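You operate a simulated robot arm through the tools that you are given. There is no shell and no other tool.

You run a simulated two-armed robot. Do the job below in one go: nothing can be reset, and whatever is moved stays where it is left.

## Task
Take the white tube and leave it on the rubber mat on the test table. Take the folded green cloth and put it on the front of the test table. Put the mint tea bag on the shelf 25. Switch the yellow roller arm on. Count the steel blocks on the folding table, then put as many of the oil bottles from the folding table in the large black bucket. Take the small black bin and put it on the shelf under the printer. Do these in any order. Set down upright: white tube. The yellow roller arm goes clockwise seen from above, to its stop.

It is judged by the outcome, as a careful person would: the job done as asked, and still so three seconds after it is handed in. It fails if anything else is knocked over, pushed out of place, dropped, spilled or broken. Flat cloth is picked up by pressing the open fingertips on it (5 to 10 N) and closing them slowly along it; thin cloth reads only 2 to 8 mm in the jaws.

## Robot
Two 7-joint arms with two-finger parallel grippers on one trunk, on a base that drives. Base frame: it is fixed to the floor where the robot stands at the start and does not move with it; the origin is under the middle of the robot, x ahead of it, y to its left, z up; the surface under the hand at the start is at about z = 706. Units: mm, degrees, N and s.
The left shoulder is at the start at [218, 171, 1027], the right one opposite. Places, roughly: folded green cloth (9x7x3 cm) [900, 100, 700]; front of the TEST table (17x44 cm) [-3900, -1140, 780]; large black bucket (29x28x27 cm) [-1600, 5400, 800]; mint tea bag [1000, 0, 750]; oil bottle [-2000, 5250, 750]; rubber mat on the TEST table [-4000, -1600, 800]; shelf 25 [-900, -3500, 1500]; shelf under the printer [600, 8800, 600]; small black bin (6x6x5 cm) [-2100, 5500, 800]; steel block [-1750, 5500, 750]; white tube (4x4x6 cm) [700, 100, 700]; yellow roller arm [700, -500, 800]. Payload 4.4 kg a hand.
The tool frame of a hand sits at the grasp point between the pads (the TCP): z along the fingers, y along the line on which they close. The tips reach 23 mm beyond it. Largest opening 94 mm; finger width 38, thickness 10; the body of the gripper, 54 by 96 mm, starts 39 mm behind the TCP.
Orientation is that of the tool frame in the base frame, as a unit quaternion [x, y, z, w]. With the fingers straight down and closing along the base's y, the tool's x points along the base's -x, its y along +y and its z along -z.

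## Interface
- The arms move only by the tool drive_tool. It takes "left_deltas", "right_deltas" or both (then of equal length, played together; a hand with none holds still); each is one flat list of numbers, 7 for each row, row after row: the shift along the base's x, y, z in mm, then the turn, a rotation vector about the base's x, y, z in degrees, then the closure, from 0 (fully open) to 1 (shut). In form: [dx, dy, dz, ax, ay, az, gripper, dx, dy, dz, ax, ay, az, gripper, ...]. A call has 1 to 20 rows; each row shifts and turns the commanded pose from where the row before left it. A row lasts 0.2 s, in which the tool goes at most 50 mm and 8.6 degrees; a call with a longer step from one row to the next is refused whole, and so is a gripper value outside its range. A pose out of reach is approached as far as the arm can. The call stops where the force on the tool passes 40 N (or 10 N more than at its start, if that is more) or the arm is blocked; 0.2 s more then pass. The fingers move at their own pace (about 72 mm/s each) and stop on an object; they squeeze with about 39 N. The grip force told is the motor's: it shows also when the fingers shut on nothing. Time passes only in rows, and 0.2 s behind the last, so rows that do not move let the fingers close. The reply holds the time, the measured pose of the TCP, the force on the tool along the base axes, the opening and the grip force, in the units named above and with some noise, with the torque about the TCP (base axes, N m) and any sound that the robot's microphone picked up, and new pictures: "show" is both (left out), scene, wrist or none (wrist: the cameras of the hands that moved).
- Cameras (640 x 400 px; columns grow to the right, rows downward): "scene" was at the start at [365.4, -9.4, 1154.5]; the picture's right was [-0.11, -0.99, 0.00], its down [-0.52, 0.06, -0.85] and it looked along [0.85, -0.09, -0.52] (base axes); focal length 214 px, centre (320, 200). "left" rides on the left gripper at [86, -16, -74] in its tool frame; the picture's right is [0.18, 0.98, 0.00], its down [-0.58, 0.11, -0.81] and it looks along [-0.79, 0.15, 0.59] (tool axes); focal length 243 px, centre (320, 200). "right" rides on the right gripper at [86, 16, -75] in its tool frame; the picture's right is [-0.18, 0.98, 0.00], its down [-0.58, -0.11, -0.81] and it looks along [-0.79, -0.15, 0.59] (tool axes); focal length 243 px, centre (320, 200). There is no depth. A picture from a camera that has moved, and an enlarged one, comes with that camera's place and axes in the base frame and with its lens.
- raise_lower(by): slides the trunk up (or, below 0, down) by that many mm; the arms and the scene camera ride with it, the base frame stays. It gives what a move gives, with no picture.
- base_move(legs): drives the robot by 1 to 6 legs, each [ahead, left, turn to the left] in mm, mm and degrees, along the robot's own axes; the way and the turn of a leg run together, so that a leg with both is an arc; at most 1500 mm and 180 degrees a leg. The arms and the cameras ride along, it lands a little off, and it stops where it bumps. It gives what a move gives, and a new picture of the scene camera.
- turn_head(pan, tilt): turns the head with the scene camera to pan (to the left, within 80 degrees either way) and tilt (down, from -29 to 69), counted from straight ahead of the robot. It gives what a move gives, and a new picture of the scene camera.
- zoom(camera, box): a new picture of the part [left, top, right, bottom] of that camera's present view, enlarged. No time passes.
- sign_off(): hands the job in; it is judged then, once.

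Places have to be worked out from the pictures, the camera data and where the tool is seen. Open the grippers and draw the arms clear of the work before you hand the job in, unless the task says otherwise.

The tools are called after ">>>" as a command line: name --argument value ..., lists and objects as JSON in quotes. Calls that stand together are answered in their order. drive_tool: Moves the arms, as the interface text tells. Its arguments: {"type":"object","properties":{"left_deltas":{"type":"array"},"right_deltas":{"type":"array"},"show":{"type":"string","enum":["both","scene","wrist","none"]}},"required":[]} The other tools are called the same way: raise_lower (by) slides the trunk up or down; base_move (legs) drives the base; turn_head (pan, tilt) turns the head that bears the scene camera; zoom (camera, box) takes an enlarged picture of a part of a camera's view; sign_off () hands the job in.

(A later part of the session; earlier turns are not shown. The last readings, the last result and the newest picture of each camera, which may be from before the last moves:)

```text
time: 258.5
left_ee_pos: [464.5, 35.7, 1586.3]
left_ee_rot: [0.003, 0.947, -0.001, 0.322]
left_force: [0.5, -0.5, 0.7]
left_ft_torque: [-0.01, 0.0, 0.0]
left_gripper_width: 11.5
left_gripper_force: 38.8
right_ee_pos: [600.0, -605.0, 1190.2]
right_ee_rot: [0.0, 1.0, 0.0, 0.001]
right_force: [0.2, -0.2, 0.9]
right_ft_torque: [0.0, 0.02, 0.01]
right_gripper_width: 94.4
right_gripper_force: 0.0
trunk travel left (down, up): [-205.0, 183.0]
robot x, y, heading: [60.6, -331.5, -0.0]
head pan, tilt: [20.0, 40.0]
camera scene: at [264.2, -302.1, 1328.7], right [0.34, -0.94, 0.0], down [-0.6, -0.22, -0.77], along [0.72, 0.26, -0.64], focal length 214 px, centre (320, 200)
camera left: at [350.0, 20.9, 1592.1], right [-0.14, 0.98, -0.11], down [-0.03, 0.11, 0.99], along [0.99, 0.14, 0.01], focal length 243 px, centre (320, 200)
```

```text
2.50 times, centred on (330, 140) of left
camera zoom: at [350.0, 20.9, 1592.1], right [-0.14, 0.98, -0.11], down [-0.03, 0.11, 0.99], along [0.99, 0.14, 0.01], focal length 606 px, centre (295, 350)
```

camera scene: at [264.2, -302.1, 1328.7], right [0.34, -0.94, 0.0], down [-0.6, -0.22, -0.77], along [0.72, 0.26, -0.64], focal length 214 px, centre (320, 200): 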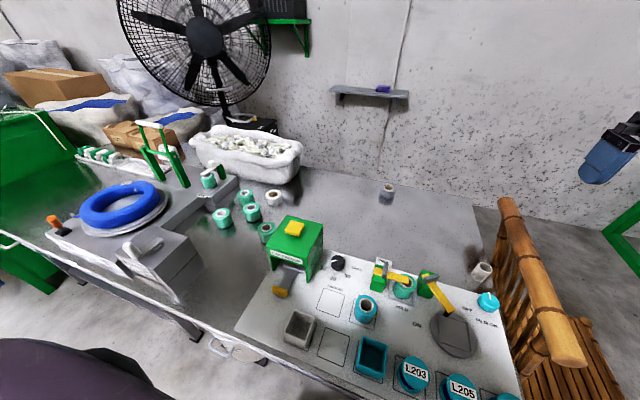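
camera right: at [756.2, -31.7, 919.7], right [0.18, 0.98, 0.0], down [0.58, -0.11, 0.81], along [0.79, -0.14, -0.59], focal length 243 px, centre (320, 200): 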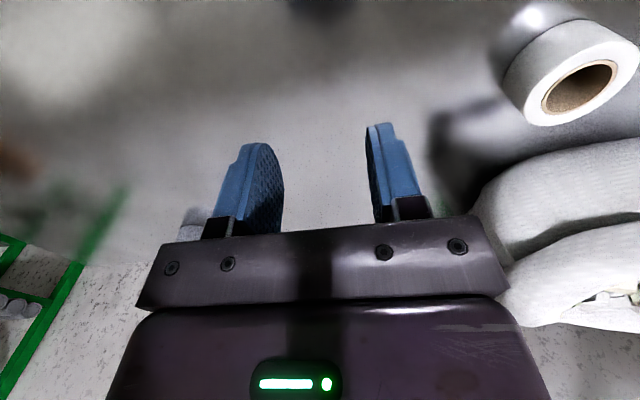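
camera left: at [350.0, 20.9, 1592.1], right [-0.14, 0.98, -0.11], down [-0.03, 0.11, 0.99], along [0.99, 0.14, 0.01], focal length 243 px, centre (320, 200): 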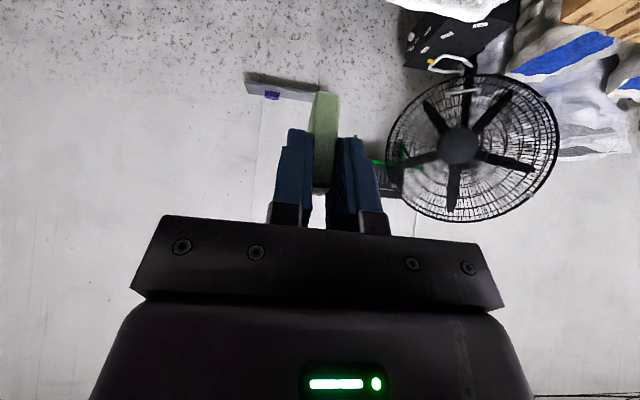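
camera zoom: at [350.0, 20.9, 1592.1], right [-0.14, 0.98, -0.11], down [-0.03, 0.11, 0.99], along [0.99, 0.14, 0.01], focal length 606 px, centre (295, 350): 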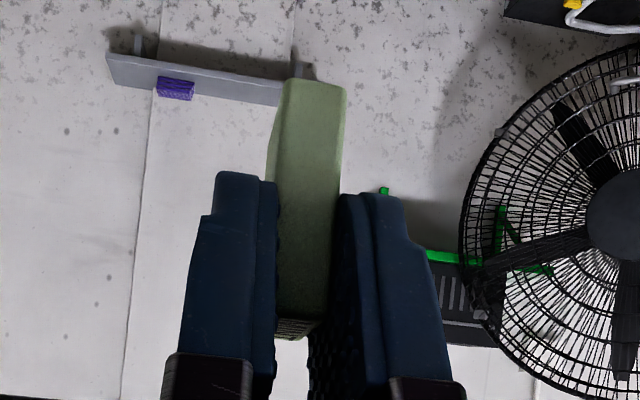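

All rolls are where they were and the bag is held well. I back off from the table and turn right toward the rack with shelf 25.

>>> base_move --legs '[[-230, 0, 0], [0, 0, -90]]'

>>> turn_head --pan -20 --tilt 10

```text
time: 264.0
left_ee_pos: [204.4, -733.9, 1585.3]
left_ee_rot: [0.667, 0.672, -0.226, 0.228]
left_force: [-0.1, -0.5, 0.0]
left_ft_torque: [0.01, 0.02, 0.01]
left_gripper_width: 11.3
left_gripper_force: 39.5
right_ee_pos: [-431.0, -877.7, 1189.1]
right_ee_rot: [0.702, 0.712, 0.0, 0.0]
right_force: [0.3, -0.3, 0.0]
right_ft_torque: [0.0, 0.0, -0.03]
right_gripper_width: 93.9
right_gripper_force: 0.1
trunk travel left (down, up): [-205.0, 183.0]
robot x, y, heading: [-168.7, -326.8, -89.3]
head pan, tilt: [20.0, 40.0]
camera scene: at [-133.4, -534.9, 1328.3], right [-0.93, -0.36, 0.0], down [-0.23, 0.6, -0.77], along [0.27, -0.72, -0.64], focal length 214 px, centre (320, 200)
```

scene: 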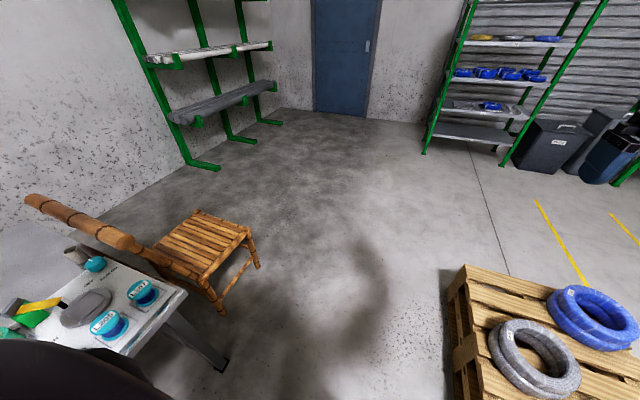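

```text
time: 265.1
left_ee_pos: [206.3, -733.4, 1585.4]
left_ee_rot: [0.666, 0.672, -0.227, 0.229]
left_force: [-0.6, -0.2, -0.5]
left_ft_torque: [-0.02, -0.01, -0.04]
left_gripper_width: 11.3
left_gripper_force: 38.8
right_ee_pos: [-431.5, -877.3, 1189.4]
right_ee_rot: [0.702, 0.712, 0.0, 0.0]
right_force: [1.0, -0.2, 0.8]
right_ft_torque: [-0.03, 0.04, 0.02]
right_gripper_width: 93.7
right_gripper_force: 0.0
trunk travel left (down, up): [-205.0, 183.0]
robot x, y, heading: [-163.2, -331.9, -89.4]
head pan, tilt: [-20.0, 10.0]
camera scene: at [-193.9, -543.3, 1375.9], right [-0.94, 0.33, 0.0], down [0.06, 0.16, -0.98], along [-0.32, -0.93, -0.17], focal length 214 px, centre (320, 200)
```

scene: 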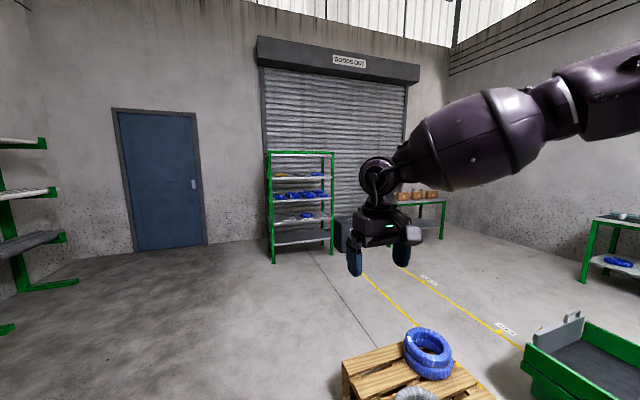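

>>> zoom --camera "scene" --box '[256, 140, 352, 270]'

```text
3.08 times, centred on (304, 205) of scene
camera zoom: at [-193.9, -543.3, 1375.9], right [-0.94, 0.33, 0.0], down [0.06, 0.16, -0.98], along [-0.32, -0.93, -0.17], focal length 660 px, centre (369, 185)
```

zoom: 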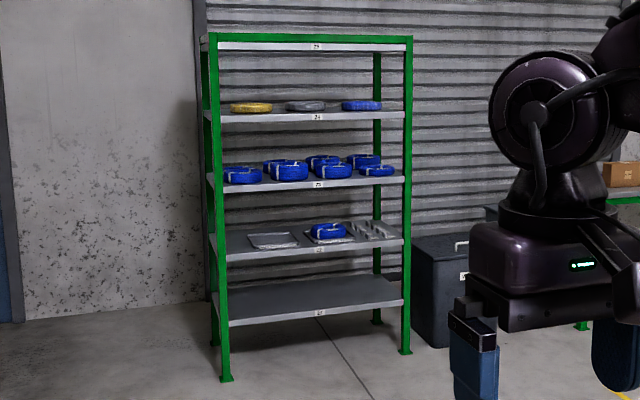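

Shelf labels read 25 (top), 24, 23, 22, 21 — shelf 25 is the open top. I drive toward the rack.

>>> base_move --legs '[[1450, 0, 0], [0, -900, 0]]'

>>> turn_head --pan 0 --tilt 10

```text
time: 280.3
left_ee_pos: [-693.6, -2180.2, 1584.5]
left_ee_rot: [0.663, 0.676, -0.225, 0.23]
left_force: [-0.7, 0.8, 0.2]
left_ft_torque: [0.0, -0.01, -0.01]
left_gripper_width: 11.7
left_gripper_force: 39.3
right_ee_pos: [-1328.5, -2330.5, 1189.0]
right_ee_rot: [0.698, 0.716, 0.001, 0.001]
right_force: [0.2, 0.0, 0.1]
right_ft_torque: [0.0, -0.01, 0.02]
right_gripper_width: 93.9
right_gripper_force: 0.0
trunk travel left (down, up): [-205.0, 183.0]
robot x, y, heading: [-1070.3, -1783.7, -88.8]
head pan, tilt: [-20.0, 10.0]
camera scene: at [-1095.9, -1994.9, 1376.0], right [-0.95, 0.32, 0.0], down [0.06, 0.16, -0.98], along [-0.31, -0.93, -0.17], focal length 214 px, centre (320, 200)
```

scene: 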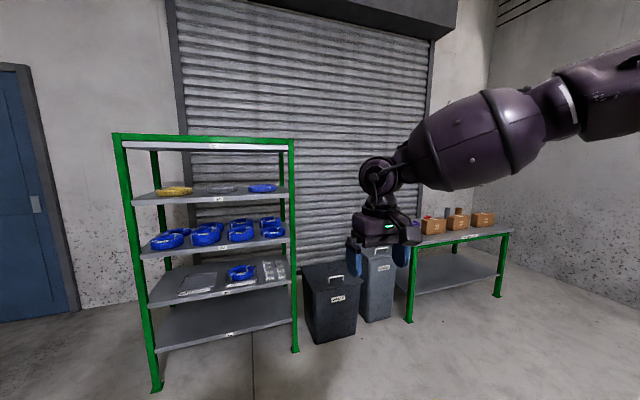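

```text
time: 281.1
left_ee_pos: [-692.9, -2181.5, 1584.5]
left_ee_rot: [0.663, 0.676, -0.226, 0.23]
left_force: [-0.2, -0.8, 1.1]
left_ft_torque: [0.02, -0.01, -0.01]
left_gripper_width: 11.3
left_gripper_force: 39.0
right_ee_pos: [-1330.6, -2330.3, 1190.3]
right_ee_rot: [0.698, 0.717, 0.0, 0.0]
right_force: [-0.7, -0.6, 0.6]
right_ft_torque: [0.0, 0.0, -0.02]
right_gripper_width: 94.0
right_gripper_force: 0.1
trunk travel left (down, up): [-205.0, 183.0]
robot x, y, heading: [-1070.5, -1782.8, -88.5]
head pan, tilt: [0.0, 10.0]
camera scene: at [-1064.0, -1999.7, 1376.0], right [-1.0, -0.02, 0.0], down [0.0, 0.17, -0.98], along [0.02, -0.98, -0.17], focal length 214 px, centre (320, 200)
```

scene: 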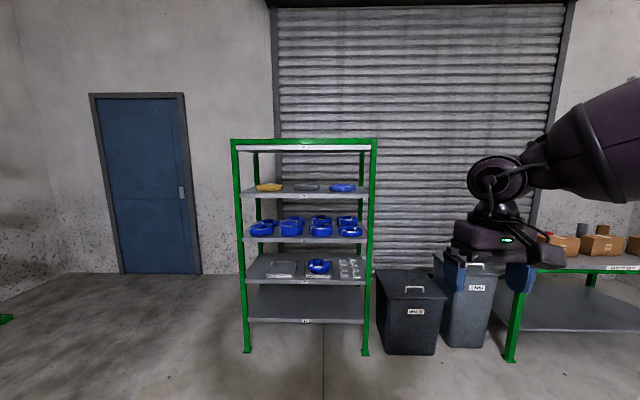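

The rack's front is at y≈-3345, spanning x -1364…-491, and its top shelf is near z≈1490. I drive nearer and raise the trunk to see the shelf's top.

>>> base_move --legs '[[850, 0, -1.5]]'

>>> raise_lower --by 180

>>> turn_head --pan 10 --tilt 20

```text
time: 285.6
left_ee_pos: [-710.8, -3048.0, 1584.4]
left_ee_rot: [0.678, 0.66, -0.231, 0.225]
left_force: [0.2, -1.4, -1.3]
left_ft_torque: [0.02, -0.01, -0.01]
left_gripper_width: 11.5
left_gripper_force: 39.1
right_ee_pos: [-1352.7, -3168.6, 1189.4]
right_ee_rot: [0.715, 0.7, 0.0, 0.0]
right_force: [0.6, 0.4, -0.2]
right_ft_torque: [0.0, 0.03, 0.0]
right_gripper_width: 94.3
right_gripper_force: 0.0
trunk travel left (down, up): [-205.0, 183.0]
robot x, y, heading: [-1066.9, -2631.9, -91.2]
head pan, tilt: [0.0, 10.0]
camera scene: at [-1072.1, -2850.0, 1376.0], right [-1.0, 0.02, 0.0], down [0.0, 0.17, -0.98], along [-0.02, -0.98, -0.17], focal length 214 px, centre (320, 200)
```

scene: 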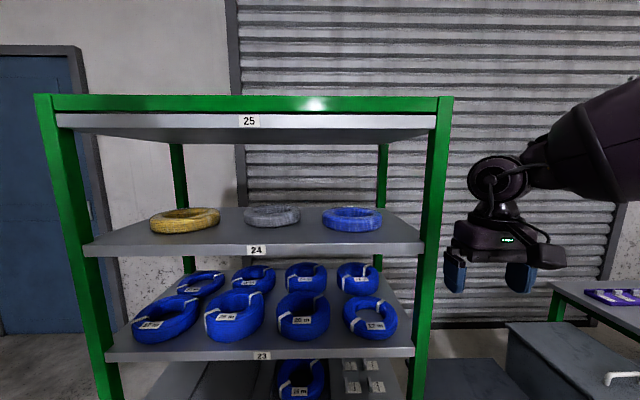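

```text
time: 287.6
left_ee_pos: [-710.1, -3047.4, 1764.3]
left_ee_rot: [0.678, 0.66, -0.232, 0.225]
left_force: [-0.4, -0.3, 0.3]
left_ft_torque: [-0.02, -0.03, 0.03]
left_gripper_width: 11.6
left_gripper_force: 38.9
right_ee_pos: [-1353.5, -3169.5, 1368.4]
right_ee_rot: [0.715, 0.699, 0.0, 0.001]
right_force: [-0.2, -0.1, -0.2]
right_ft_torque: [-0.01, 0.02, -0.01]
right_gripper_width: 94.3
right_gripper_force: 0.0
trunk travel left (down, up): [-385.0, 3.0]
robot x, y, heading: [-1067.7, -2633.3, -90.8]
head pan, tilt: [0.0, 10.0]
```

```text
time: 288.3
left_ee_pos: [-711.7, -3046.8, 1766.1]
left_ee_rot: [0.678, 0.661, -0.231, 0.225]
left_force: [-0.1, -0.2, 0.6]
left_ft_torque: [-0.01, 0.02, 0.04]
left_gripper_width: 11.3
left_gripper_force: 39.4
right_ee_pos: [-1352.9, -3168.4, 1369.3]
right_ee_rot: [0.714, 0.7, 0.0, 0.0]
right_force: [-0.7, -0.2, 0.3]
right_ft_torque: [0.03, 0.03, 0.02]
right_gripper_width: 94.2
right_gripper_force: 0.1
trunk travel left (down, up): [-385.0, 3.0]
robot x, y, heading: [-1067.4, -2628.5, -91.1]
head pan, tilt: [10.0, 20.0]
camera scene: at [-1054.6, -2782.0, 1546.1], right [-0.99, -0.15, 0.0], down [-0.05, 0.34, -0.94], along [0.14, -0.93, -0.34], focal length 214 px, centre (320, 200)
```

scene: 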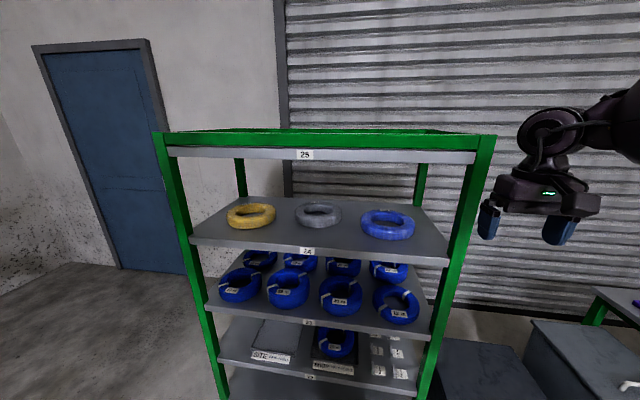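

The top frame's beam tops out at about z≈1515 with the shelf surface just below it. I look through the left wrist camera at the surface.

>>> zoom --camera "left" --box '[0, 0, 640, 400]'

```text
1.00 times, centred on (320, 200) of left (not enlarged: the box is as wide or as high as the picture)
camera zoom: at [-725.0, -2931.9, 1771.4], right [0.99, 0.12, -0.11], down [0.11, 0.03, 0.99], along [0.12, -0.99, 0.01], focal length 243 px, centre (320, 200)
```

zoom: 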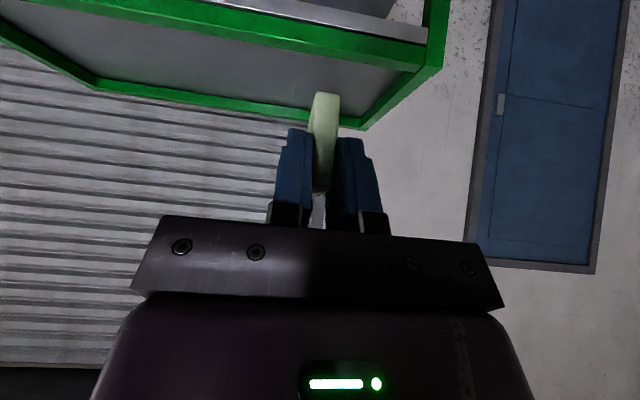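

The shelf top is empty. Before going closer I lift the right hand up and outward so it can't touch the rack's post.

>>> drive_tool --right_deltas '[-18, 8, 40, 0, 0, 0, 0, -18, 8, 40, 0, 0, 0, 0, -18, 8, 40, 0, 0, 0, 0, -18, 8, 40, 0, 0, 0, 0, -18, 8, 40, 0, 0, 0, 0, -18, 8, 40, 0, 0, 0, 0, 0, 0, 0, 0, 0, 0, 0]' --show "none"

```text
time: 289.9
left_ee_pos: [-709.8, -3047.6, 1766.1]
left_ee_rot: [0.678, 0.661, -0.23, 0.225]
left_force: [-0.5, -1.3, 0.3]
left_ft_torque: [0.03, -0.01, -0.01]
left_gripper_width: 11.5
left_gripper_force: 38.8
right_ee_pos: [-1466.0, -3117.0, 1610.2]
right_ee_rot: [0.715, 0.699, 0.001, -0.001]
right_force: [-1.0, -0.3, -0.4]
right_ft_torque: [-0.01, 0.0, 0.0]
right_gripper_width: 94.1
right_gripper_force: 0.0
trunk travel left (down, up): [-385.0, 3.0]
robot x, y, heading: [-1069.2, -2632.1, -91.3]
head pan, tilt: [10.0, 20.0]
```

The right hand is at (-1466,-3117,1610), clear of the rack. I advance the base 250 mm.

>>> base_move --legs '[[250, 0, 1]]'

```text
time: 291.7
left_ee_pos: [-709.4, -3288.3, 1766.0]
left_ee_rot: [0.675, 0.664, -0.23, 0.226]
left_force: [-1.0, 0.6, -0.2]
left_ft_torque: [0.01, -0.03, -0.01]
left_gripper_width: 11.5
left_gripper_force: 38.9
right_ee_pos: [-1462.3, -3366.4, 1610.3]
right_ee_rot: [0.71, 0.704, 0.0, 0.0]
right_force: [0.1, 0.1, -0.5]
right_ft_torque: [-0.02, -0.02, 0.02]
right_gripper_width: 94.1
right_gripper_force: 0.1
trunk travel left (down, up): [-385.0, 3.0]
robot x, y, heading: [-1076.2, -2876.7, -90.5]
head pan, tilt: [10.0, 20.0]
camera scene: at [-1056.4, -3027.1, 1546.1], right [-0.99, -0.16, 0.0], down [-0.06, 0.34, -0.94], along [0.15, -0.93, -0.34], focal length 214 px, centre (320, 200)
```

scene: 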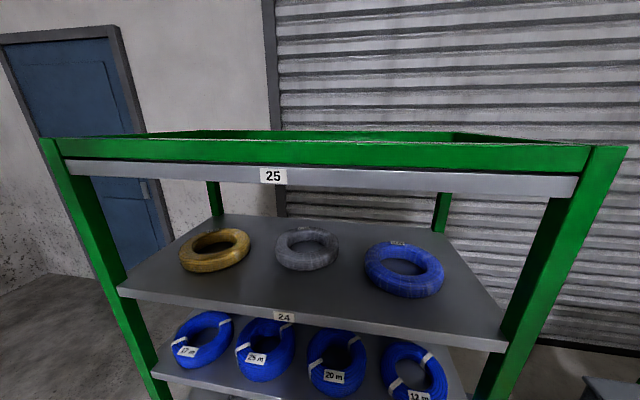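

I bring the bag over the shelf (about y≈-3500), pitching back to 29° so the bag stands upright.

>>> drive_tool --left_deltas '[-5, -36, -15, 4.3, 0, 0, 0.95, -5, -36, -15, 4.3, 0, 0, 0.95, -5, -36, -20, 0, 0, 0, 0.95, -5, -36, -25, 0, 0, 0, 0.95, -5, -36, -25, 0, 0, 0, 0.95, -5, -36, -25, 0, 0, 0, 0.95, 0, 0, 0, 0, 0, 0, 0.95]'

```text
time: 293.3
left_ee_pos: [-726.7, -3481.7, 1653.3]
left_ee_rot: [0.689, 0.68, -0.179, 0.176]
left_force: [-0.1, 0.6, 0.5]
left_ft_torque: [0.01, -0.03, -0.01]
left_gripper_width: 11.5
left_gripper_force: 39.3
left hand out of reach, approached as far as the arm can: row 6
right_ee_pos: [-1464.5, -3365.8, 1611.3]
right_ee_rot: [0.71, 0.704, 0.0, 0.0]
right_force: [-0.2, 0.0, 0.4]
right_ft_torque: [0.01, 0.0, -0.01]
right_gripper_width: 93.8
right_gripper_force: 0.1
trunk travel left (down, up): [-385.0, 3.0]
robot x, y, heading: [-1071.8, -2877.3, -90.6]
head pan, tilt: [10.0, 20.0]
camera scene: at [-1057.5, -3026.2, 1546.2], right [-0.99, -0.16, 0.0], down [-0.06, 0.34, -0.94], along [0.15, -0.93, -0.34], focal length 214 px, centre (320, 200)
camera left: at [-742.5, -3368.9, 1676.1], right [0.98, 0.15, -0.09], down [0.11, -0.12, 0.99], along [0.13, -0.98, -0.13], focal length 243 px, centre (320, 200)
```

scene: 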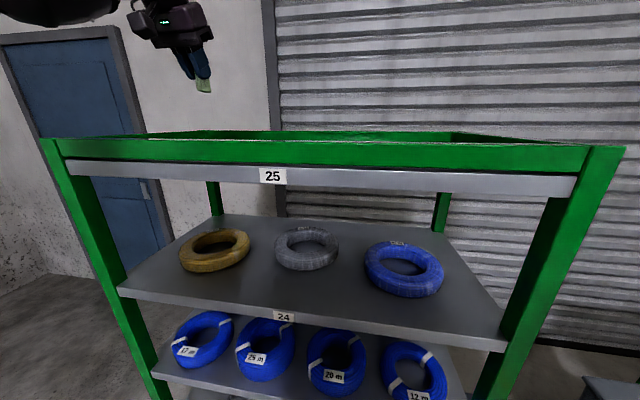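
left: 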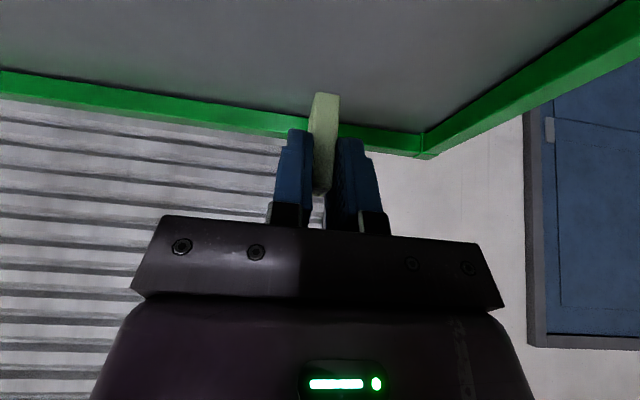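

Upright at 29° pitch. I advance the base 30 mm for clearance of the camera bracket over the front beam, then lower in steps.

>>> base_move --legs '[[32, 0, 0]]'

>>> drive_tool --left_deltas '[0, 0, -25, 0, 0, 0, 0.95, 0, 0, -25, 0, 0, 0, 0.95, 0, 0, -25, 0, 0, 0, 0.95, 0, 0, -15, 0, 0, 0, 0.95, 0, 0, 0, 0, 0, 0, 0.95]'

>>> turn_head --pan 30 --tilt 10

```text
time: 294.2
left_ee_pos: [-726.9, -3512.0, 1653.6]
left_ee_rot: [0.689, 0.68, -0.181, 0.176]
left_force: [1.0, -0.5, -0.5]
left_ft_torque: [-0.02, -0.01, -0.01]
left_gripper_width: 11.6
left_gripper_force: 38.8
right_ee_pos: [-1463.5, -3396.3, 1611.4]
right_ee_rot: [0.71, 0.705, 0.0, 0.001]
right_force: [0.2, 1.3, -0.1]
right_ft_torque: [-0.03, 0.02, 0.02]
right_gripper_width: 94.3
right_gripper_force: 0.0
trunk travel left (down, up): [-385.0, 3.0]
robot x, y, heading: [-1071.8, -2909.5, -90.6]
head pan, tilt: [10.0, 20.0]
camera scene: at [-1056.6, -3056.7, 1546.3], right [-0.99, -0.16, 0.0], down [-0.06, 0.34, -0.94], along [0.15, -0.93, -0.34], focal length 214 px, centre (320, 200)
```

scene: 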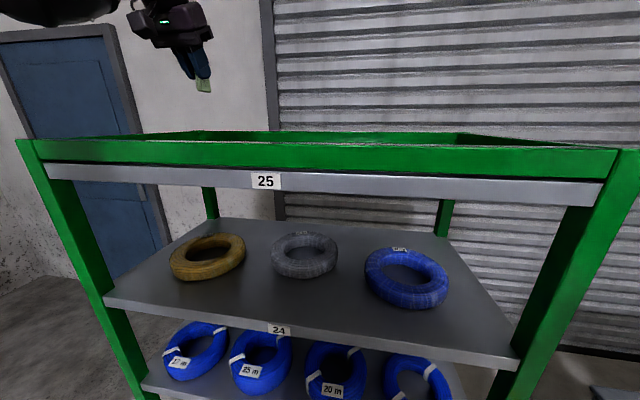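

```text
time: 295.4
left_ee_pos: [-728.3, -3515.5, 1562.9]
left_ee_rot: [0.689, 0.68, -0.18, 0.176]
left_force: [-0.1, 0.6, -0.9]
left_ft_torque: [0.04, 0.0, 0.01]
left_gripper_width: 11.4
left_gripper_force: 38.8
right_ee_pos: [-1464.3, -3401.1, 1608.7]
right_ee_rot: [0.71, 0.704, 0.0, 0.0]
right_force: [0.3, -0.6, 0.4]
right_ft_torque: [0.06, -0.02, 0.02]
right_gripper_width: 94.2
right_gripper_force: 0.0
trunk travel left (down, up): [-385.0, 3.0]
robot x, y, heading: [-1076.8, -2913.1, -90.5]
head pan, tilt: [10.0, 20.0]
camera scene: at [-1056.9, -3059.9, 1546.0], right [-0.99, -0.16, 0.0], down [-0.06, 0.34, -0.94], along [0.15, -0.93, -0.34], focal length 214 px, centre (320, 200)
camera left: at [-743.2, -3402.3, 1585.8], right [0.98, 0.15, -0.09], down [0.11, -0.12, 0.99], along [0.13, -0.98, -0.13], focal length 243 px, centre (320, 200)
```

scene: 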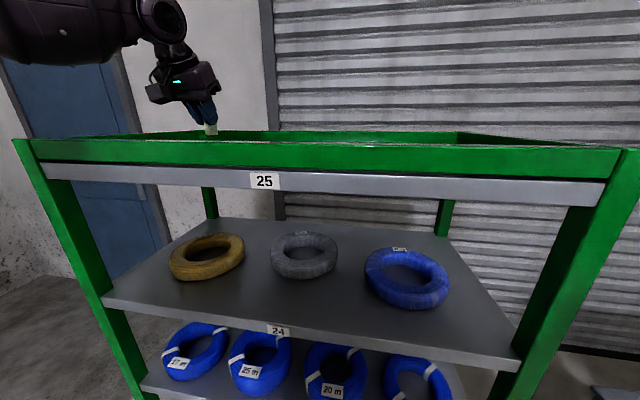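
left: 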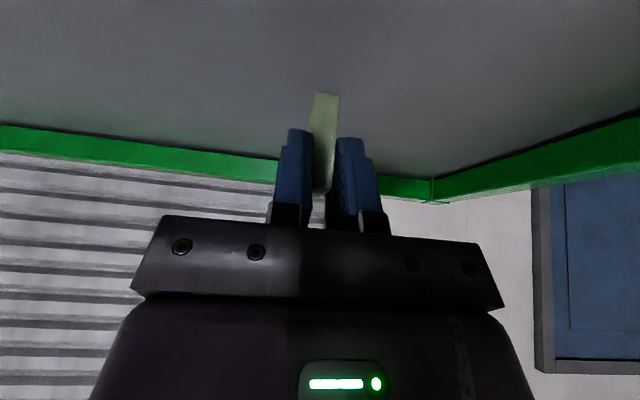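

```text
time: 296.2
left_ee_pos: [-727.7, -3514.6, 1562.7]
left_ee_rot: [0.688, 0.681, -0.18, 0.176]
left_force: [-0.2, 0.4, 0.6]
left_ft_torque: [0.01, 0.0, 0.0]
left_gripper_width: 11.2
left_gripper_force: 39.2
right_ee_pos: [-1463.7, -3398.6, 1610.1]
right_ee_rot: [0.71, 0.704, -0.001, 0.001]
right_force: [-0.1, 0.1, 0.3]
right_ft_torque: [0.03, 0.02, 0.03]
right_gripper_width: 93.8
right_gripper_force: 0.0
trunk travel left (down, up): [-385.0, 3.0]
robot x, y, heading: [-1074.9, -2908.3, -90.4]
head pan, tilt: [30.0, 10.0]
camera scene: at [-1026.4, -3048.2, 1562.3], right [-0.87, -0.49, 0.0], down [-0.09, 0.15, -0.98], along [0.48, -0.86, -0.17], focal length 214 px, centre (320, 200)
```

scene: 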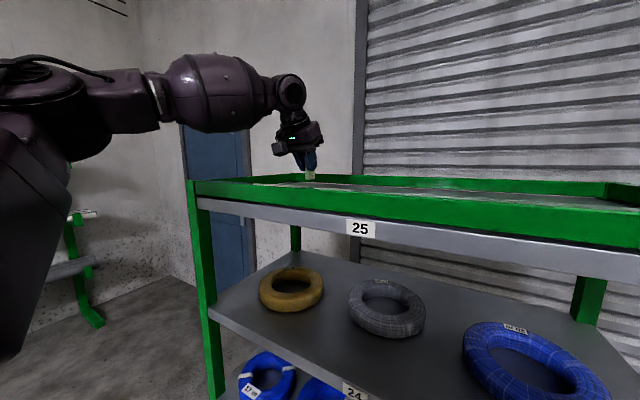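

Good view of the shelf top. I lower in small steps until the bag touches.

>>> drive_tool --left_deltas '[0, 0, -6, 0, 0, 0, 0.95, 0, 0, -5, 0, 0, 0, 0.95, 0, 0, -4, 0, 0, 0, 0.95]' --show "none"

>>> zoom --camera "scene" --box '[260, 120, 360, 200]'

```text
time: 297.0
left_ee_pos: [-726.4, -3514.0, 1547.0]
left_ee_rot: [0.689, 0.68, -0.18, 0.175]
left_force: [-0.6, -0.1, -0.2]
left_ft_torque: [0.01, 0.01, 0.02]
left_gripper_width: 11.5
left_gripper_force: 38.8
right_ee_pos: [-1463.0, -3398.4, 1608.8]
right_ee_rot: [0.71, 0.704, 0.0, 0.001]
right_force: [-0.1, -0.6, -0.2]
right_ft_torque: [-0.01, 0.06, -0.03]
right_gripper_width: 93.9
right_gripper_force: 0.1
trunk travel left (down, up): [-385.0, 3.0]
robot x, y, heading: [-1075.1, -2911.3, -90.7]
head pan, tilt: [30.0, 10.0]
```

```text
5.00 times, centred on (310, 160) of scene
camera zoom: at [-1026.3, -3048.1, 1562.4], right [-0.87, -0.49, 0.0], down [-0.09, 0.15, -0.98], along [0.48, -0.86, -0.17], focal length 1072 px, centre (370, 400)
```

zoom: 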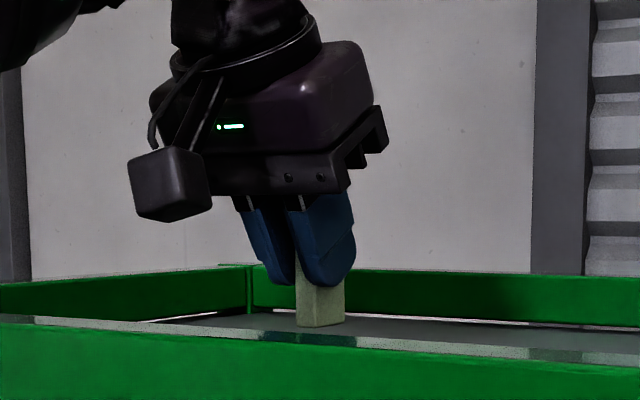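

Only a little left. I continue 2 mm per row.

>>> drive_tool --left_deltas '[0, 0, -3, 0, 0, 0, 0.95, 0, 0, -2, 0, 0, 0, 0.95, 0, 0, -2, 0, 0, 0, 0.95]' --show "none"

>>> zoom --camera "scene" --box '[260, 120, 360, 200]'

```text
time: 297.8
left_ee_pos: [-727.6, -3514.8, 1541.8]
left_ee_rot: [0.688, 0.68, -0.18, 0.176]
left_force: [-0.3, -0.3, -0.2]
left_ft_torque: [0.0, 0.02, -0.04]
left_gripper_width: 11.2
left_gripper_force: 38.7
right_ee_pos: [-1463.9, -3399.1, 1609.3]
right_ee_rot: [0.71, 0.704, 0.001, 0.0]
right_force: [-0.1, 0.5, -0.2]
right_ft_torque: [-0.01, 0.01, 0.0]
right_gripper_width: 94.1
right_gripper_force: 0.1
trunk travel left (down, up): [-385.0, 3.0]
robot x, y, heading: [-1071.8, -2911.1, -90.6]
head pan, tilt: [30.0, 10.0]
```

```text
5.00 times, centred on (310, 160) of scene
camera zoom: at [-1026.4, -3048.0, 1562.4], right [-0.87, -0.49, 0.0], down [-0.09, 0.15, -0.98], along [0.48, -0.86, -0.17], focal length 1072 px, centre (370, 400)
```

zoom: 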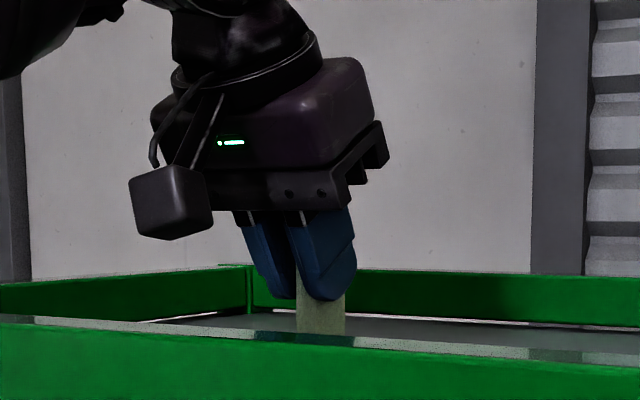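

>>> drive_tool --left_deltas '[0, 0, -2.5, 0, 0, 0, 0.95, 0, 0, -2.5, 0, 0, 0, 0.95]' --show "none"

>>> drive_tool --left_deltas '[0, 0, -2, 0, 0, 0, 0.95, 0, 0, -2, 0, 0, 0, 0.95]' --show "none"

>>> zoom --camera "scene" --box '[260, 120, 360, 200]'

```text
time: 298.4
left_ee_pos: [-726.7, -3513.7, 1535.8]
left_ee_rot: [0.689, 0.68, -0.18, 0.175]
left_force: [-0.2, 0.2, -0.7]
left_ft_torque: [0.03, 0.0, 0.0]
left_gripper_width: 11.4
left_gripper_force: 39.1
right_ee_pos: [-1463.6, -3399.0, 1609.5]
right_ee_rot: [0.71, 0.704, 0.0, 0.001]
right_force: [0.3, -0.1, 0.7]
right_ft_torque: [0.0, 0.0, 0.01]
right_gripper_width: 94.0
right_gripper_force: 0.0
trunk travel left (down, up): [-385.0, 3.0]
robot x, y, heading: [-1070.3, -2906.8, -90.4]
head pan, tilt: [30.0, 10.0]
```

```text
time: 299.0
left_ee_pos: [-726.0, -3514.4, 1530.8]
left_ee_rot: [0.689, 0.679, -0.18, 0.175]
left_force: [-0.5, 0.2, 0.2]
left_ft_torque: [-0.03, -0.03, 0.01]
left_gripper_width: 11.6
left_gripper_force: 38.8
right_ee_pos: [-1463.6, -3399.1, 1610.3]
right_ee_rot: [0.71, 0.704, 0.0, 0.0]
right_force: [0.6, -0.2, -0.3]
right_ft_torque: [0.01, 0.0, 0.02]
right_gripper_width: 94.2
right_gripper_force: 0.1
trunk travel left (down, up): [-385.0, 3.0]
robot x, y, heading: [-1072.3, -2908.1, -90.8]
head pan, tilt: [30.0, 10.0]
```

```text
5.00 times, centred on (310, 160) of scene
camera zoom: at [-1026.3, -3048.2, 1562.4], right [-0.87, -0.49, 0.0], down [-0.09, 0.15, -0.98], along [0.48, -0.86, -0.17], focal length 1072 px, centre (370, 400)
```

zoom: 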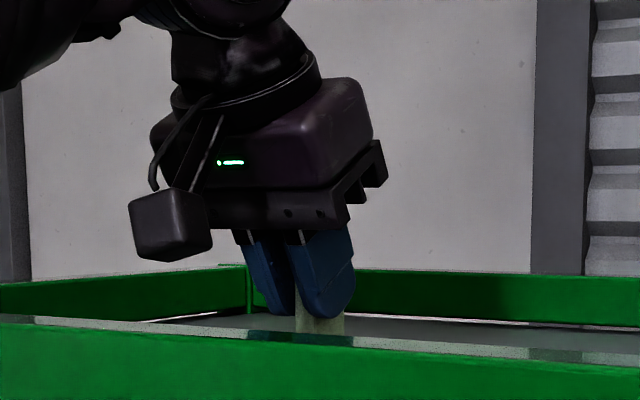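

>>> drive_tool --left_deltas '[0, 0, -2, 0, 0, 0, 0.95, 0, 0, -2, 0, 0, 0, 0.95]' --show "none"

>>> drive_tool --left_deltas '[0, 0, -2, 0, 0, 0, 0.95, 0, 0, -1.5, 0, 0, 0, 0.95]' --show "none"

>>> zoom --camera "scene" --box '[260, 120, 360, 200]'

```text
time: 299.6
left_ee_pos: [-726.7, -3515.4, 1529.0]
left_ee_rot: [0.689, 0.68, -0.18, 0.175]
left_force: [-0.1, 0.1, 0.2]
left_ft_torque: [0.0, 0.0, -0.02]
left_gripper_width: 11.6
left_gripper_force: 38.8
right_ee_pos: [-1463.1, -3398.9, 1609.4]
right_ee_rot: [0.71, 0.704, 0.0, 0.001]
right_force: [0.3, 0.0, 0.0]
right_ft_torque: [0.0, 0.02, 0.02]
right_gripper_width: 93.7
right_gripper_force: 0.1
trunk travel left (down, up): [-385.0, 3.0]
robot x, y, heading: [-1071.8, -2912.0, -90.7]
head pan, tilt: [30.0, 10.0]
```

```text
time: 300.2
left_ee_pos: [-725.7, -3513.5, 1525.4]
left_ee_rot: [0.689, 0.68, -0.181, 0.176]
left_force: [2.8, -0.6, 5.3]
left_ft_torque: [-0.12, -0.08, 0.03]
left_gripper_width: 11.3
left_gripper_force: 38.7
right_ee_pos: [-1462.7, -3398.8, 1609.3]
right_ee_rot: [0.71, 0.704, 0.0, -0.001]
right_force: [0.1, 0.5, 0.9]
right_ft_torque: [0.01, 0.02, 0.0]
right_gripper_width: 94.1
right_gripper_force: 0.2
trunk travel left (down, up): [-385.0, 3.0]
robot x, y, heading: [-1076.3, -2911.5, -90.4]
head pan, tilt: [30.0, 10.0]
```

```text
5.00 times, centred on (310, 160) of scene
camera zoom: at [-1026.2, -3047.9, 1562.4], right [-0.87, -0.49, 0.0], down [-0.09, 0.15, -0.98], along [0.48, -0.86, -0.17], focal length 1072 px, centre (370, 400)
```

zoom: 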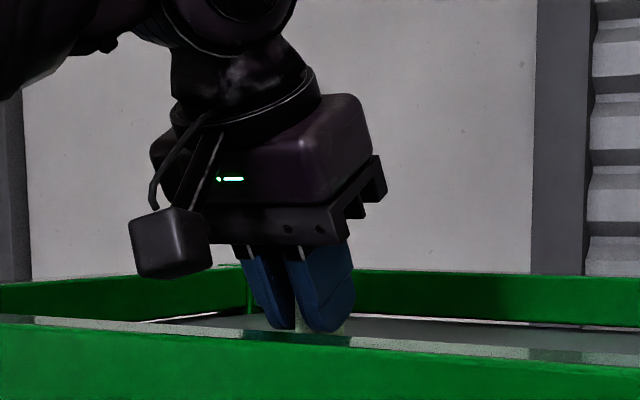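

Contact at ~5 N. I open gently and withdraw along the tool axis (up and back).

>>> drive_tool --left_deltas '[0, 0, 0.5, 0, 0, 0, 0.86, 0, 0, 0, 0, 0, 0, 0.8, 0, 0, 0, 0, 0, 0, 0.7, 0, 0, 0, 0, 0, 0, 0.55, 0, 0, 0, 0, 0, 0, 0.5, 0, 5, 9, 0, 0, 0, 0.5, 0, 10, 18, 0, 0, 0, 0.5, 0, 15, 27, 0, 0, 0, 0.5, 0, 18, 33, 0, 0, 0, 0.5, 0, 18, 33, 0, 0, 0, 0.5, 0, 20, 35, 0, 0, 0, 0.2]'

>>> zoom --camera "scene" --box '[260, 120, 360, 200]'

>>> zoom --camera "left" --box '[160, 0, 480, 240]'

```text
time: 302.6
left_ee_pos: [-728.1, -3428.5, 1679.8]
left_ee_rot: [0.689, 0.68, -0.18, 0.175]
left_force: [-0.6, -0.2, 0.1]
left_ft_torque: [-0.03, -0.07, -0.04]
left_gripper_width: 75.3
left_gripper_force: 0.0
right_ee_pos: [-1464.6, -3397.6, 1610.4]
right_ee_rot: [0.71, 0.704, -0.001, 0.001]
right_force: [-0.5, 0.7, -0.3]
right_ft_torque: [-0.01, 0.02, 0.01]
right_gripper_width: 94.3
right_gripper_force: 0.1
trunk travel left (down, up): [-385.0, 3.0]
robot x, y, heading: [-1077.2, -2912.0, -90.7]
head pan, tilt: [30.0, 10.0]
camera scene: at [-1027.0, -3046.9, 1562.5], right [-0.87, -0.49, 0.0], down [-0.09, 0.15, -0.98], along [0.48, -0.86, -0.17], focal length 214 px, centre (320, 200)
camera left: at [-743.3, -3314.9, 1703.4], right [0.98, 0.15, -0.09], down [0.11, -0.12, 0.99], along [0.13, -0.98, -0.13], focal length 243 px, centre (320, 200)
```

scene: 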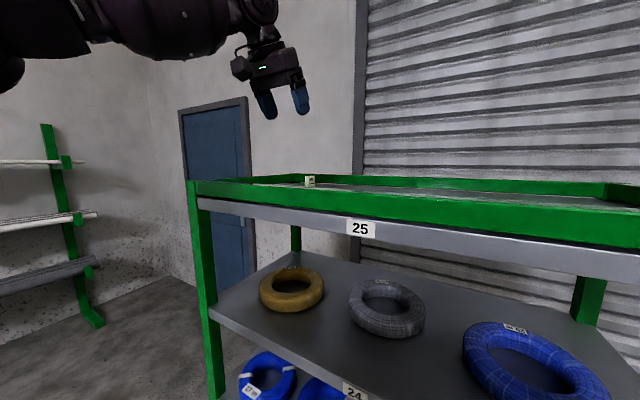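
left: 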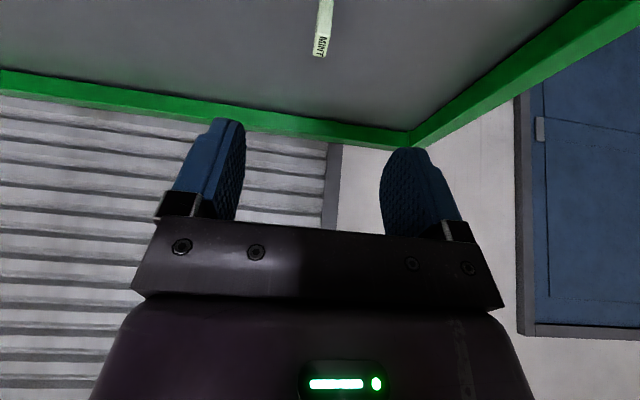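

```text
5.00 times, centred on (310, 160) of scene
camera zoom: at [-1027.0, -3046.9, 1562.5], right [-0.87, -0.49, 0.0], down [-0.09, 0.15, -0.98], along [0.48, -0.86, -0.17], focal length 1072 px, centre (370, 400)
```

zoom: 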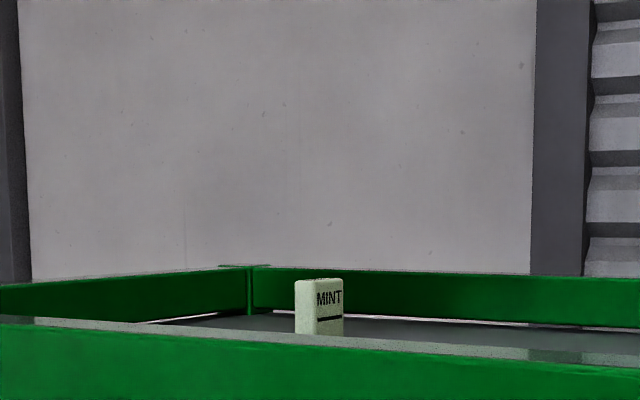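

```text
1.67 times, centred on (320, 120) of left
camera zoom: at [-743.3, -3314.9, 1703.4], right [0.98, 0.15, -0.09], down [0.11, -0.12, 0.99], along [0.13, -0.98, -0.13], focal length 404 px, centre (320, 333)
```

zoom: 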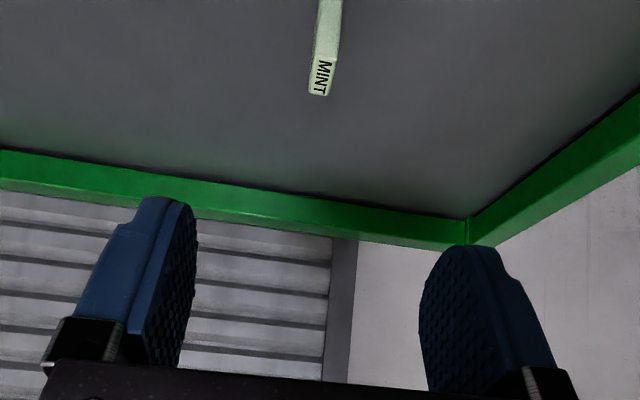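

The tea bag stands on shelf 25. I back away, lower the trunk and bring both arms to travel poses.

>>> base_move --legs '[[-450, 0, 0]]'

>>> raise_lower --by -333

>>> drive_tool --left_deltas '[0, 0, -30, 7.2, 0, 0, 0, 0, 0, -30, 7.2, 0, 0, 0, 0, 0, -30, 7.2, 0, 0, 0, 0, 0, -30, 7.2, 0, 0, 0, 0, 0, -40, 0, 0, 0, 0, 0, 0, -40, 0, 0, 0, 0, 0, 0, -40, 0, 0, 0, 0, 0, 0, -40, 0, 0, 0, 0]' --right_deltas '[18, -8, -30, 0, 0, 0, 0, 18, -8, -30, 0, 0, 0, 0, 18, -8, -30, 0, 0, 0, 0, 18, -8, -30, 0, 0, 0, 0, 18, -8, -30, 0, 0, 0, 0, 18, -8, -30, 0, 0, 0, 0, 0, 0, -30, 0, 0, 0, 0, 0, 0, -30, 0, 0, 0, 0]' --show "none"

```text
time: 305.4
left_ee_pos: [-721.4, -2977.4, 1678.9]
left_ee_rot: [0.688, 0.681, -0.18, 0.175]
left_force: [-0.7, 0.1, 0.0]
left_ft_torque: [-0.02, -0.03, -0.03]
left_gripper_width: 75.2
left_gripper_force: 0.1
right_ee_pos: [-1459.5, -2948.5, 1610.1]
right_ee_rot: [0.709, 0.705, 0.0, 0.001]
right_force: [0.1, 0.2, 0.2]
right_ft_torque: [0.0, -0.02, 0.01]
right_gripper_width: 94.0
right_gripper_force: 0.1
trunk travel left (down, up): [-385.0, 3.0]
robot x, y, heading: [-1072.1, -2457.0, -90.3]
head pan, tilt: [30.0, 10.0]
camera scene: at [-1022.4, -2595.9, 1562.4], right [-0.87, -0.49, 0.0], down [-0.09, 0.15, -0.98], along [0.49, -0.86, -0.17], focal length 214 px, centre (320, 200)
```

scene: 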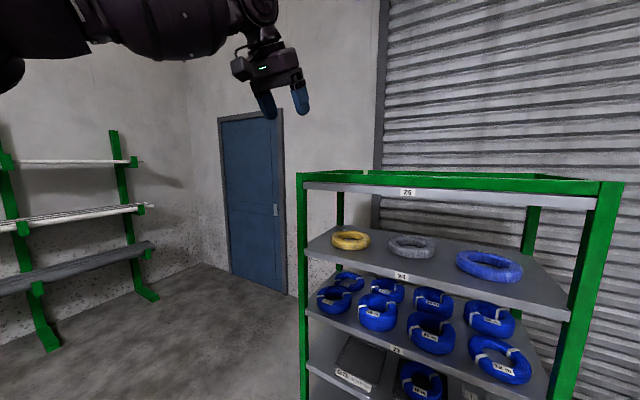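

```text
time: 308.6
left_ee_pos: [-722.1, -2974.3, 1347.2]
left_ee_rot: [0.688, 0.68, -0.18, 0.176]
left_force: [0.4, 0.5, 1.0]
left_ft_torque: [0.0, -0.01, -0.01]
left_gripper_width: 75.4
left_gripper_force: 0.2
right_ee_pos: [-1457.5, -2946.7, 1277.0]
right_ee_rot: [0.709, 0.705, -0.001, 0.0]
right_force: [0.1, 0.6, 0.3]
right_ft_torque: [0.02, 0.0, 0.02]
right_gripper_width: 93.9
right_gripper_force: 0.1
trunk travel left (down, up): [-52.0, 336.0]
robot x, y, heading: [-1067.5, -2456.3, -90.7]
head pan, tilt: [30.0, 10.0]
```

```text
time: 310.4
left_ee_pos: [-720.5, -2978.6, 1066.9]
left_ee_rot: [0.711, 0.703, -0.004, -0.001]
left_force: [-0.8, 0.0, 0.1]
left_ft_torque: [0.03, -0.03, -0.04]
left_gripper_width: 94.2
left_gripper_force: 0.0
right_ee_pos: [-1350.8, -2996.6, 1036.5]
right_ee_rot: [0.709, 0.705, 0.001, 0.0]
right_force: [-0.5, -0.2, 0.1]
right_ft_torque: [0.03, -0.04, -0.01]
right_gripper_width: 94.0
right_gripper_force: 0.1
trunk travel left (down, up): [-52.0, 336.0]
robot x, y, heading: [-1065.4, -2458.9, -90.3]
head pan, tilt: [30.0, 10.0]
```

Both arms are in travel pose. Next is the folding table around (-1800,5400): I turn toward -x, drive to the aisle, then head +y.

>>> base_move --legs '[[0, 0, -90], [1400, 0, 0], [350, 0, 0], [0, 0, -90]]'

>>> turn_head --pan -15 --tilt 15

```text
time: 327.1
left_ee_pos: [-3156.2, -1846.2, 1067.3]
left_ee_rot: [-0.684, 0.73, -0.001, 0.005]
left_force: [0.4, -0.4, 0.1]
left_ft_torque: [0.01, 0.0, 0.0]
left_gripper_width: 94.0
left_gripper_force: 0.0
right_ee_pos: [-2527.0, -1864.4, 1036.9]
right_ee_rot: [-0.685, 0.728, 0.001, 0.0]
right_force: [0.2, -0.2, 0.0]
right_ft_torque: [-0.01, 0.01, 0.03]
right_gripper_width: 94.0
right_gripper_force: 0.1
trunk travel left (down, up): [-52.0, 336.0]
robot x, y, heading: [-2840.9, -2382.4, 86.7]
head pan, tilt: [30.0, 10.0]
camera scene: at [-2860.0, -2029.2, 1191.5], right [0.9, 0.45, 0.0], down [0.08, -0.16, -0.98], along [-0.44, 0.88, -0.17], focal length 214 px, centre (320, 200)
```

scene: 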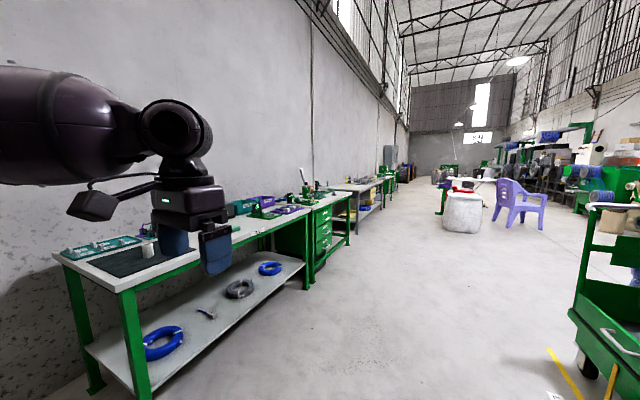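

```text
time: 328.2
left_ee_pos: [-3157.9, -1846.5, 1067.1]
left_ee_rot: [-0.683, 0.73, -0.002, 0.004]
left_force: [-0.2, 0.0, -0.4]
left_ft_torque: [-0.03, 0.0, 0.01]
left_gripper_width: 94.0
left_gripper_force: 0.0
right_ee_pos: [-2528.0, -1863.6, 1038.2]
right_ee_rot: [-0.685, 0.728, 0.0, 0.0]
right_force: [0.5, 0.3, -0.1]
right_ft_torque: [0.0, -0.04, -0.02]
right_gripper_width: 93.9
right_gripper_force: 0.0
trunk travel left (down, up): [-52.0, 336.0]
robot x, y, heading: [-2836.4, -2385.6, 86.8]
head pan, tilt: [-15.0, 15.0]
camera scene: at [-2789.2, -2023.8, 1183.3], right [0.95, -0.32, 0.0], down [-0.08, -0.25, -0.97], along [0.31, 0.92, -0.26], focal length 214 px, centre (320, 200)
```

scene: 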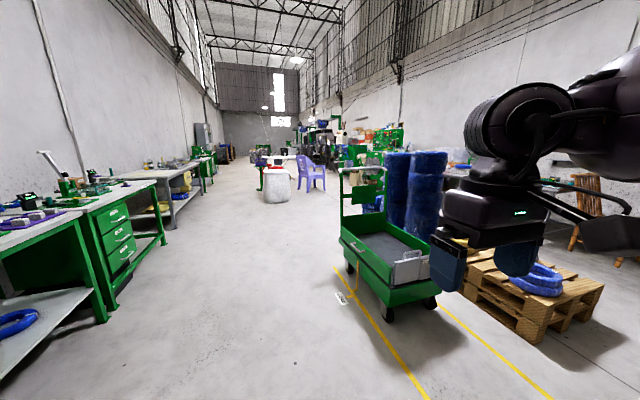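

The aisle ahead is clear. I drive along +y to y≈2100.

>>> base_move --legs '[[0, 0, 3.3], [1500, 0, 0], [1500, 0, 0], [1400, 0, 0]]'

>>> turn_head --pan -25 --tilt 15

```text
time: 349.7
left_ee_pos: [-3087.2, 2589.8, 1069.0]
left_ee_rot: [-0.697, 0.717, -0.002, 0.005]
left_force: [-1.1, -0.2, 0.0]
left_ft_torque: [-0.01, -0.01, -0.03]
left_gripper_width: 93.7
left_gripper_force: 0.0
right_ee_pos: [-2457.3, 2597.5, 1038.1]
right_ee_rot: [-0.699, 0.715, 0.0, 0.001]
right_force: [-0.7, 0.4, 0.0]
right_ft_torque: [0.0, 0.05, -0.04]
right_gripper_width: 94.1
right_gripper_force: 0.1
trunk travel left (down, up): [-52.0, 336.0]
robot x, y, heading: [-2748.0, 2067.0, 88.8]
head pan, tilt: [-15.0, 15.0]
stopped in leg 4: the robot was blocked; the commanded pose is now the measured one
camera scene: at [-2712.6, 2427.0, 1183.1], right [0.96, -0.28, 0.0], down [-0.07, -0.25, -0.97], along [0.27, 0.93, -0.26], focal length 214 px, centre (320, 200)
```

scene: 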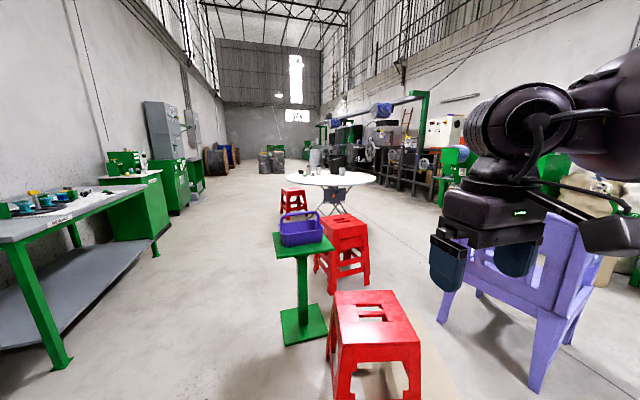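

```text
time: 350.4
left_ee_pos: [-3087.5, 2588.8, 1068.9]
left_ee_rot: [-0.698, 0.716, -0.001, 0.005]
left_force: [0.0, 0.1, -0.4]
left_ft_torque: [0.04, 0.02, -0.03]
left_gripper_width: 94.1
left_gripper_force: 0.0
right_ee_pos: [-2458.5, 2597.7, 1038.9]
right_ee_rot: [-0.699, 0.715, 0.0, 0.0]
right_force: [0.5, -0.5, 0.5]
right_ft_torque: [0.02, -0.04, -0.01]
right_gripper_width: 94.1
right_gripper_force: 0.0
trunk travel left (down, up): [-52.0, 336.0]
robot x, y, heading: [-2745.7, 2062.9, 88.8]
head pan, tilt: [-25.0, 15.0]
camera scene: at [-2697.5, 2420.7, 1183.3], right [0.9, -0.44, 0.0], down [-0.11, -0.23, -0.97], along [0.43, 0.87, -0.26], focal length 214 px, centre (320, 200)
```

scene: 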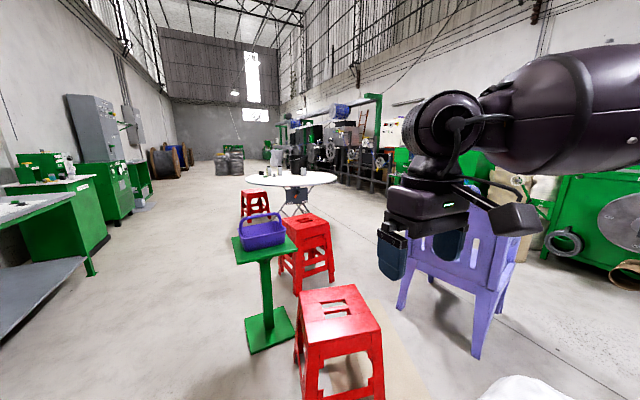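

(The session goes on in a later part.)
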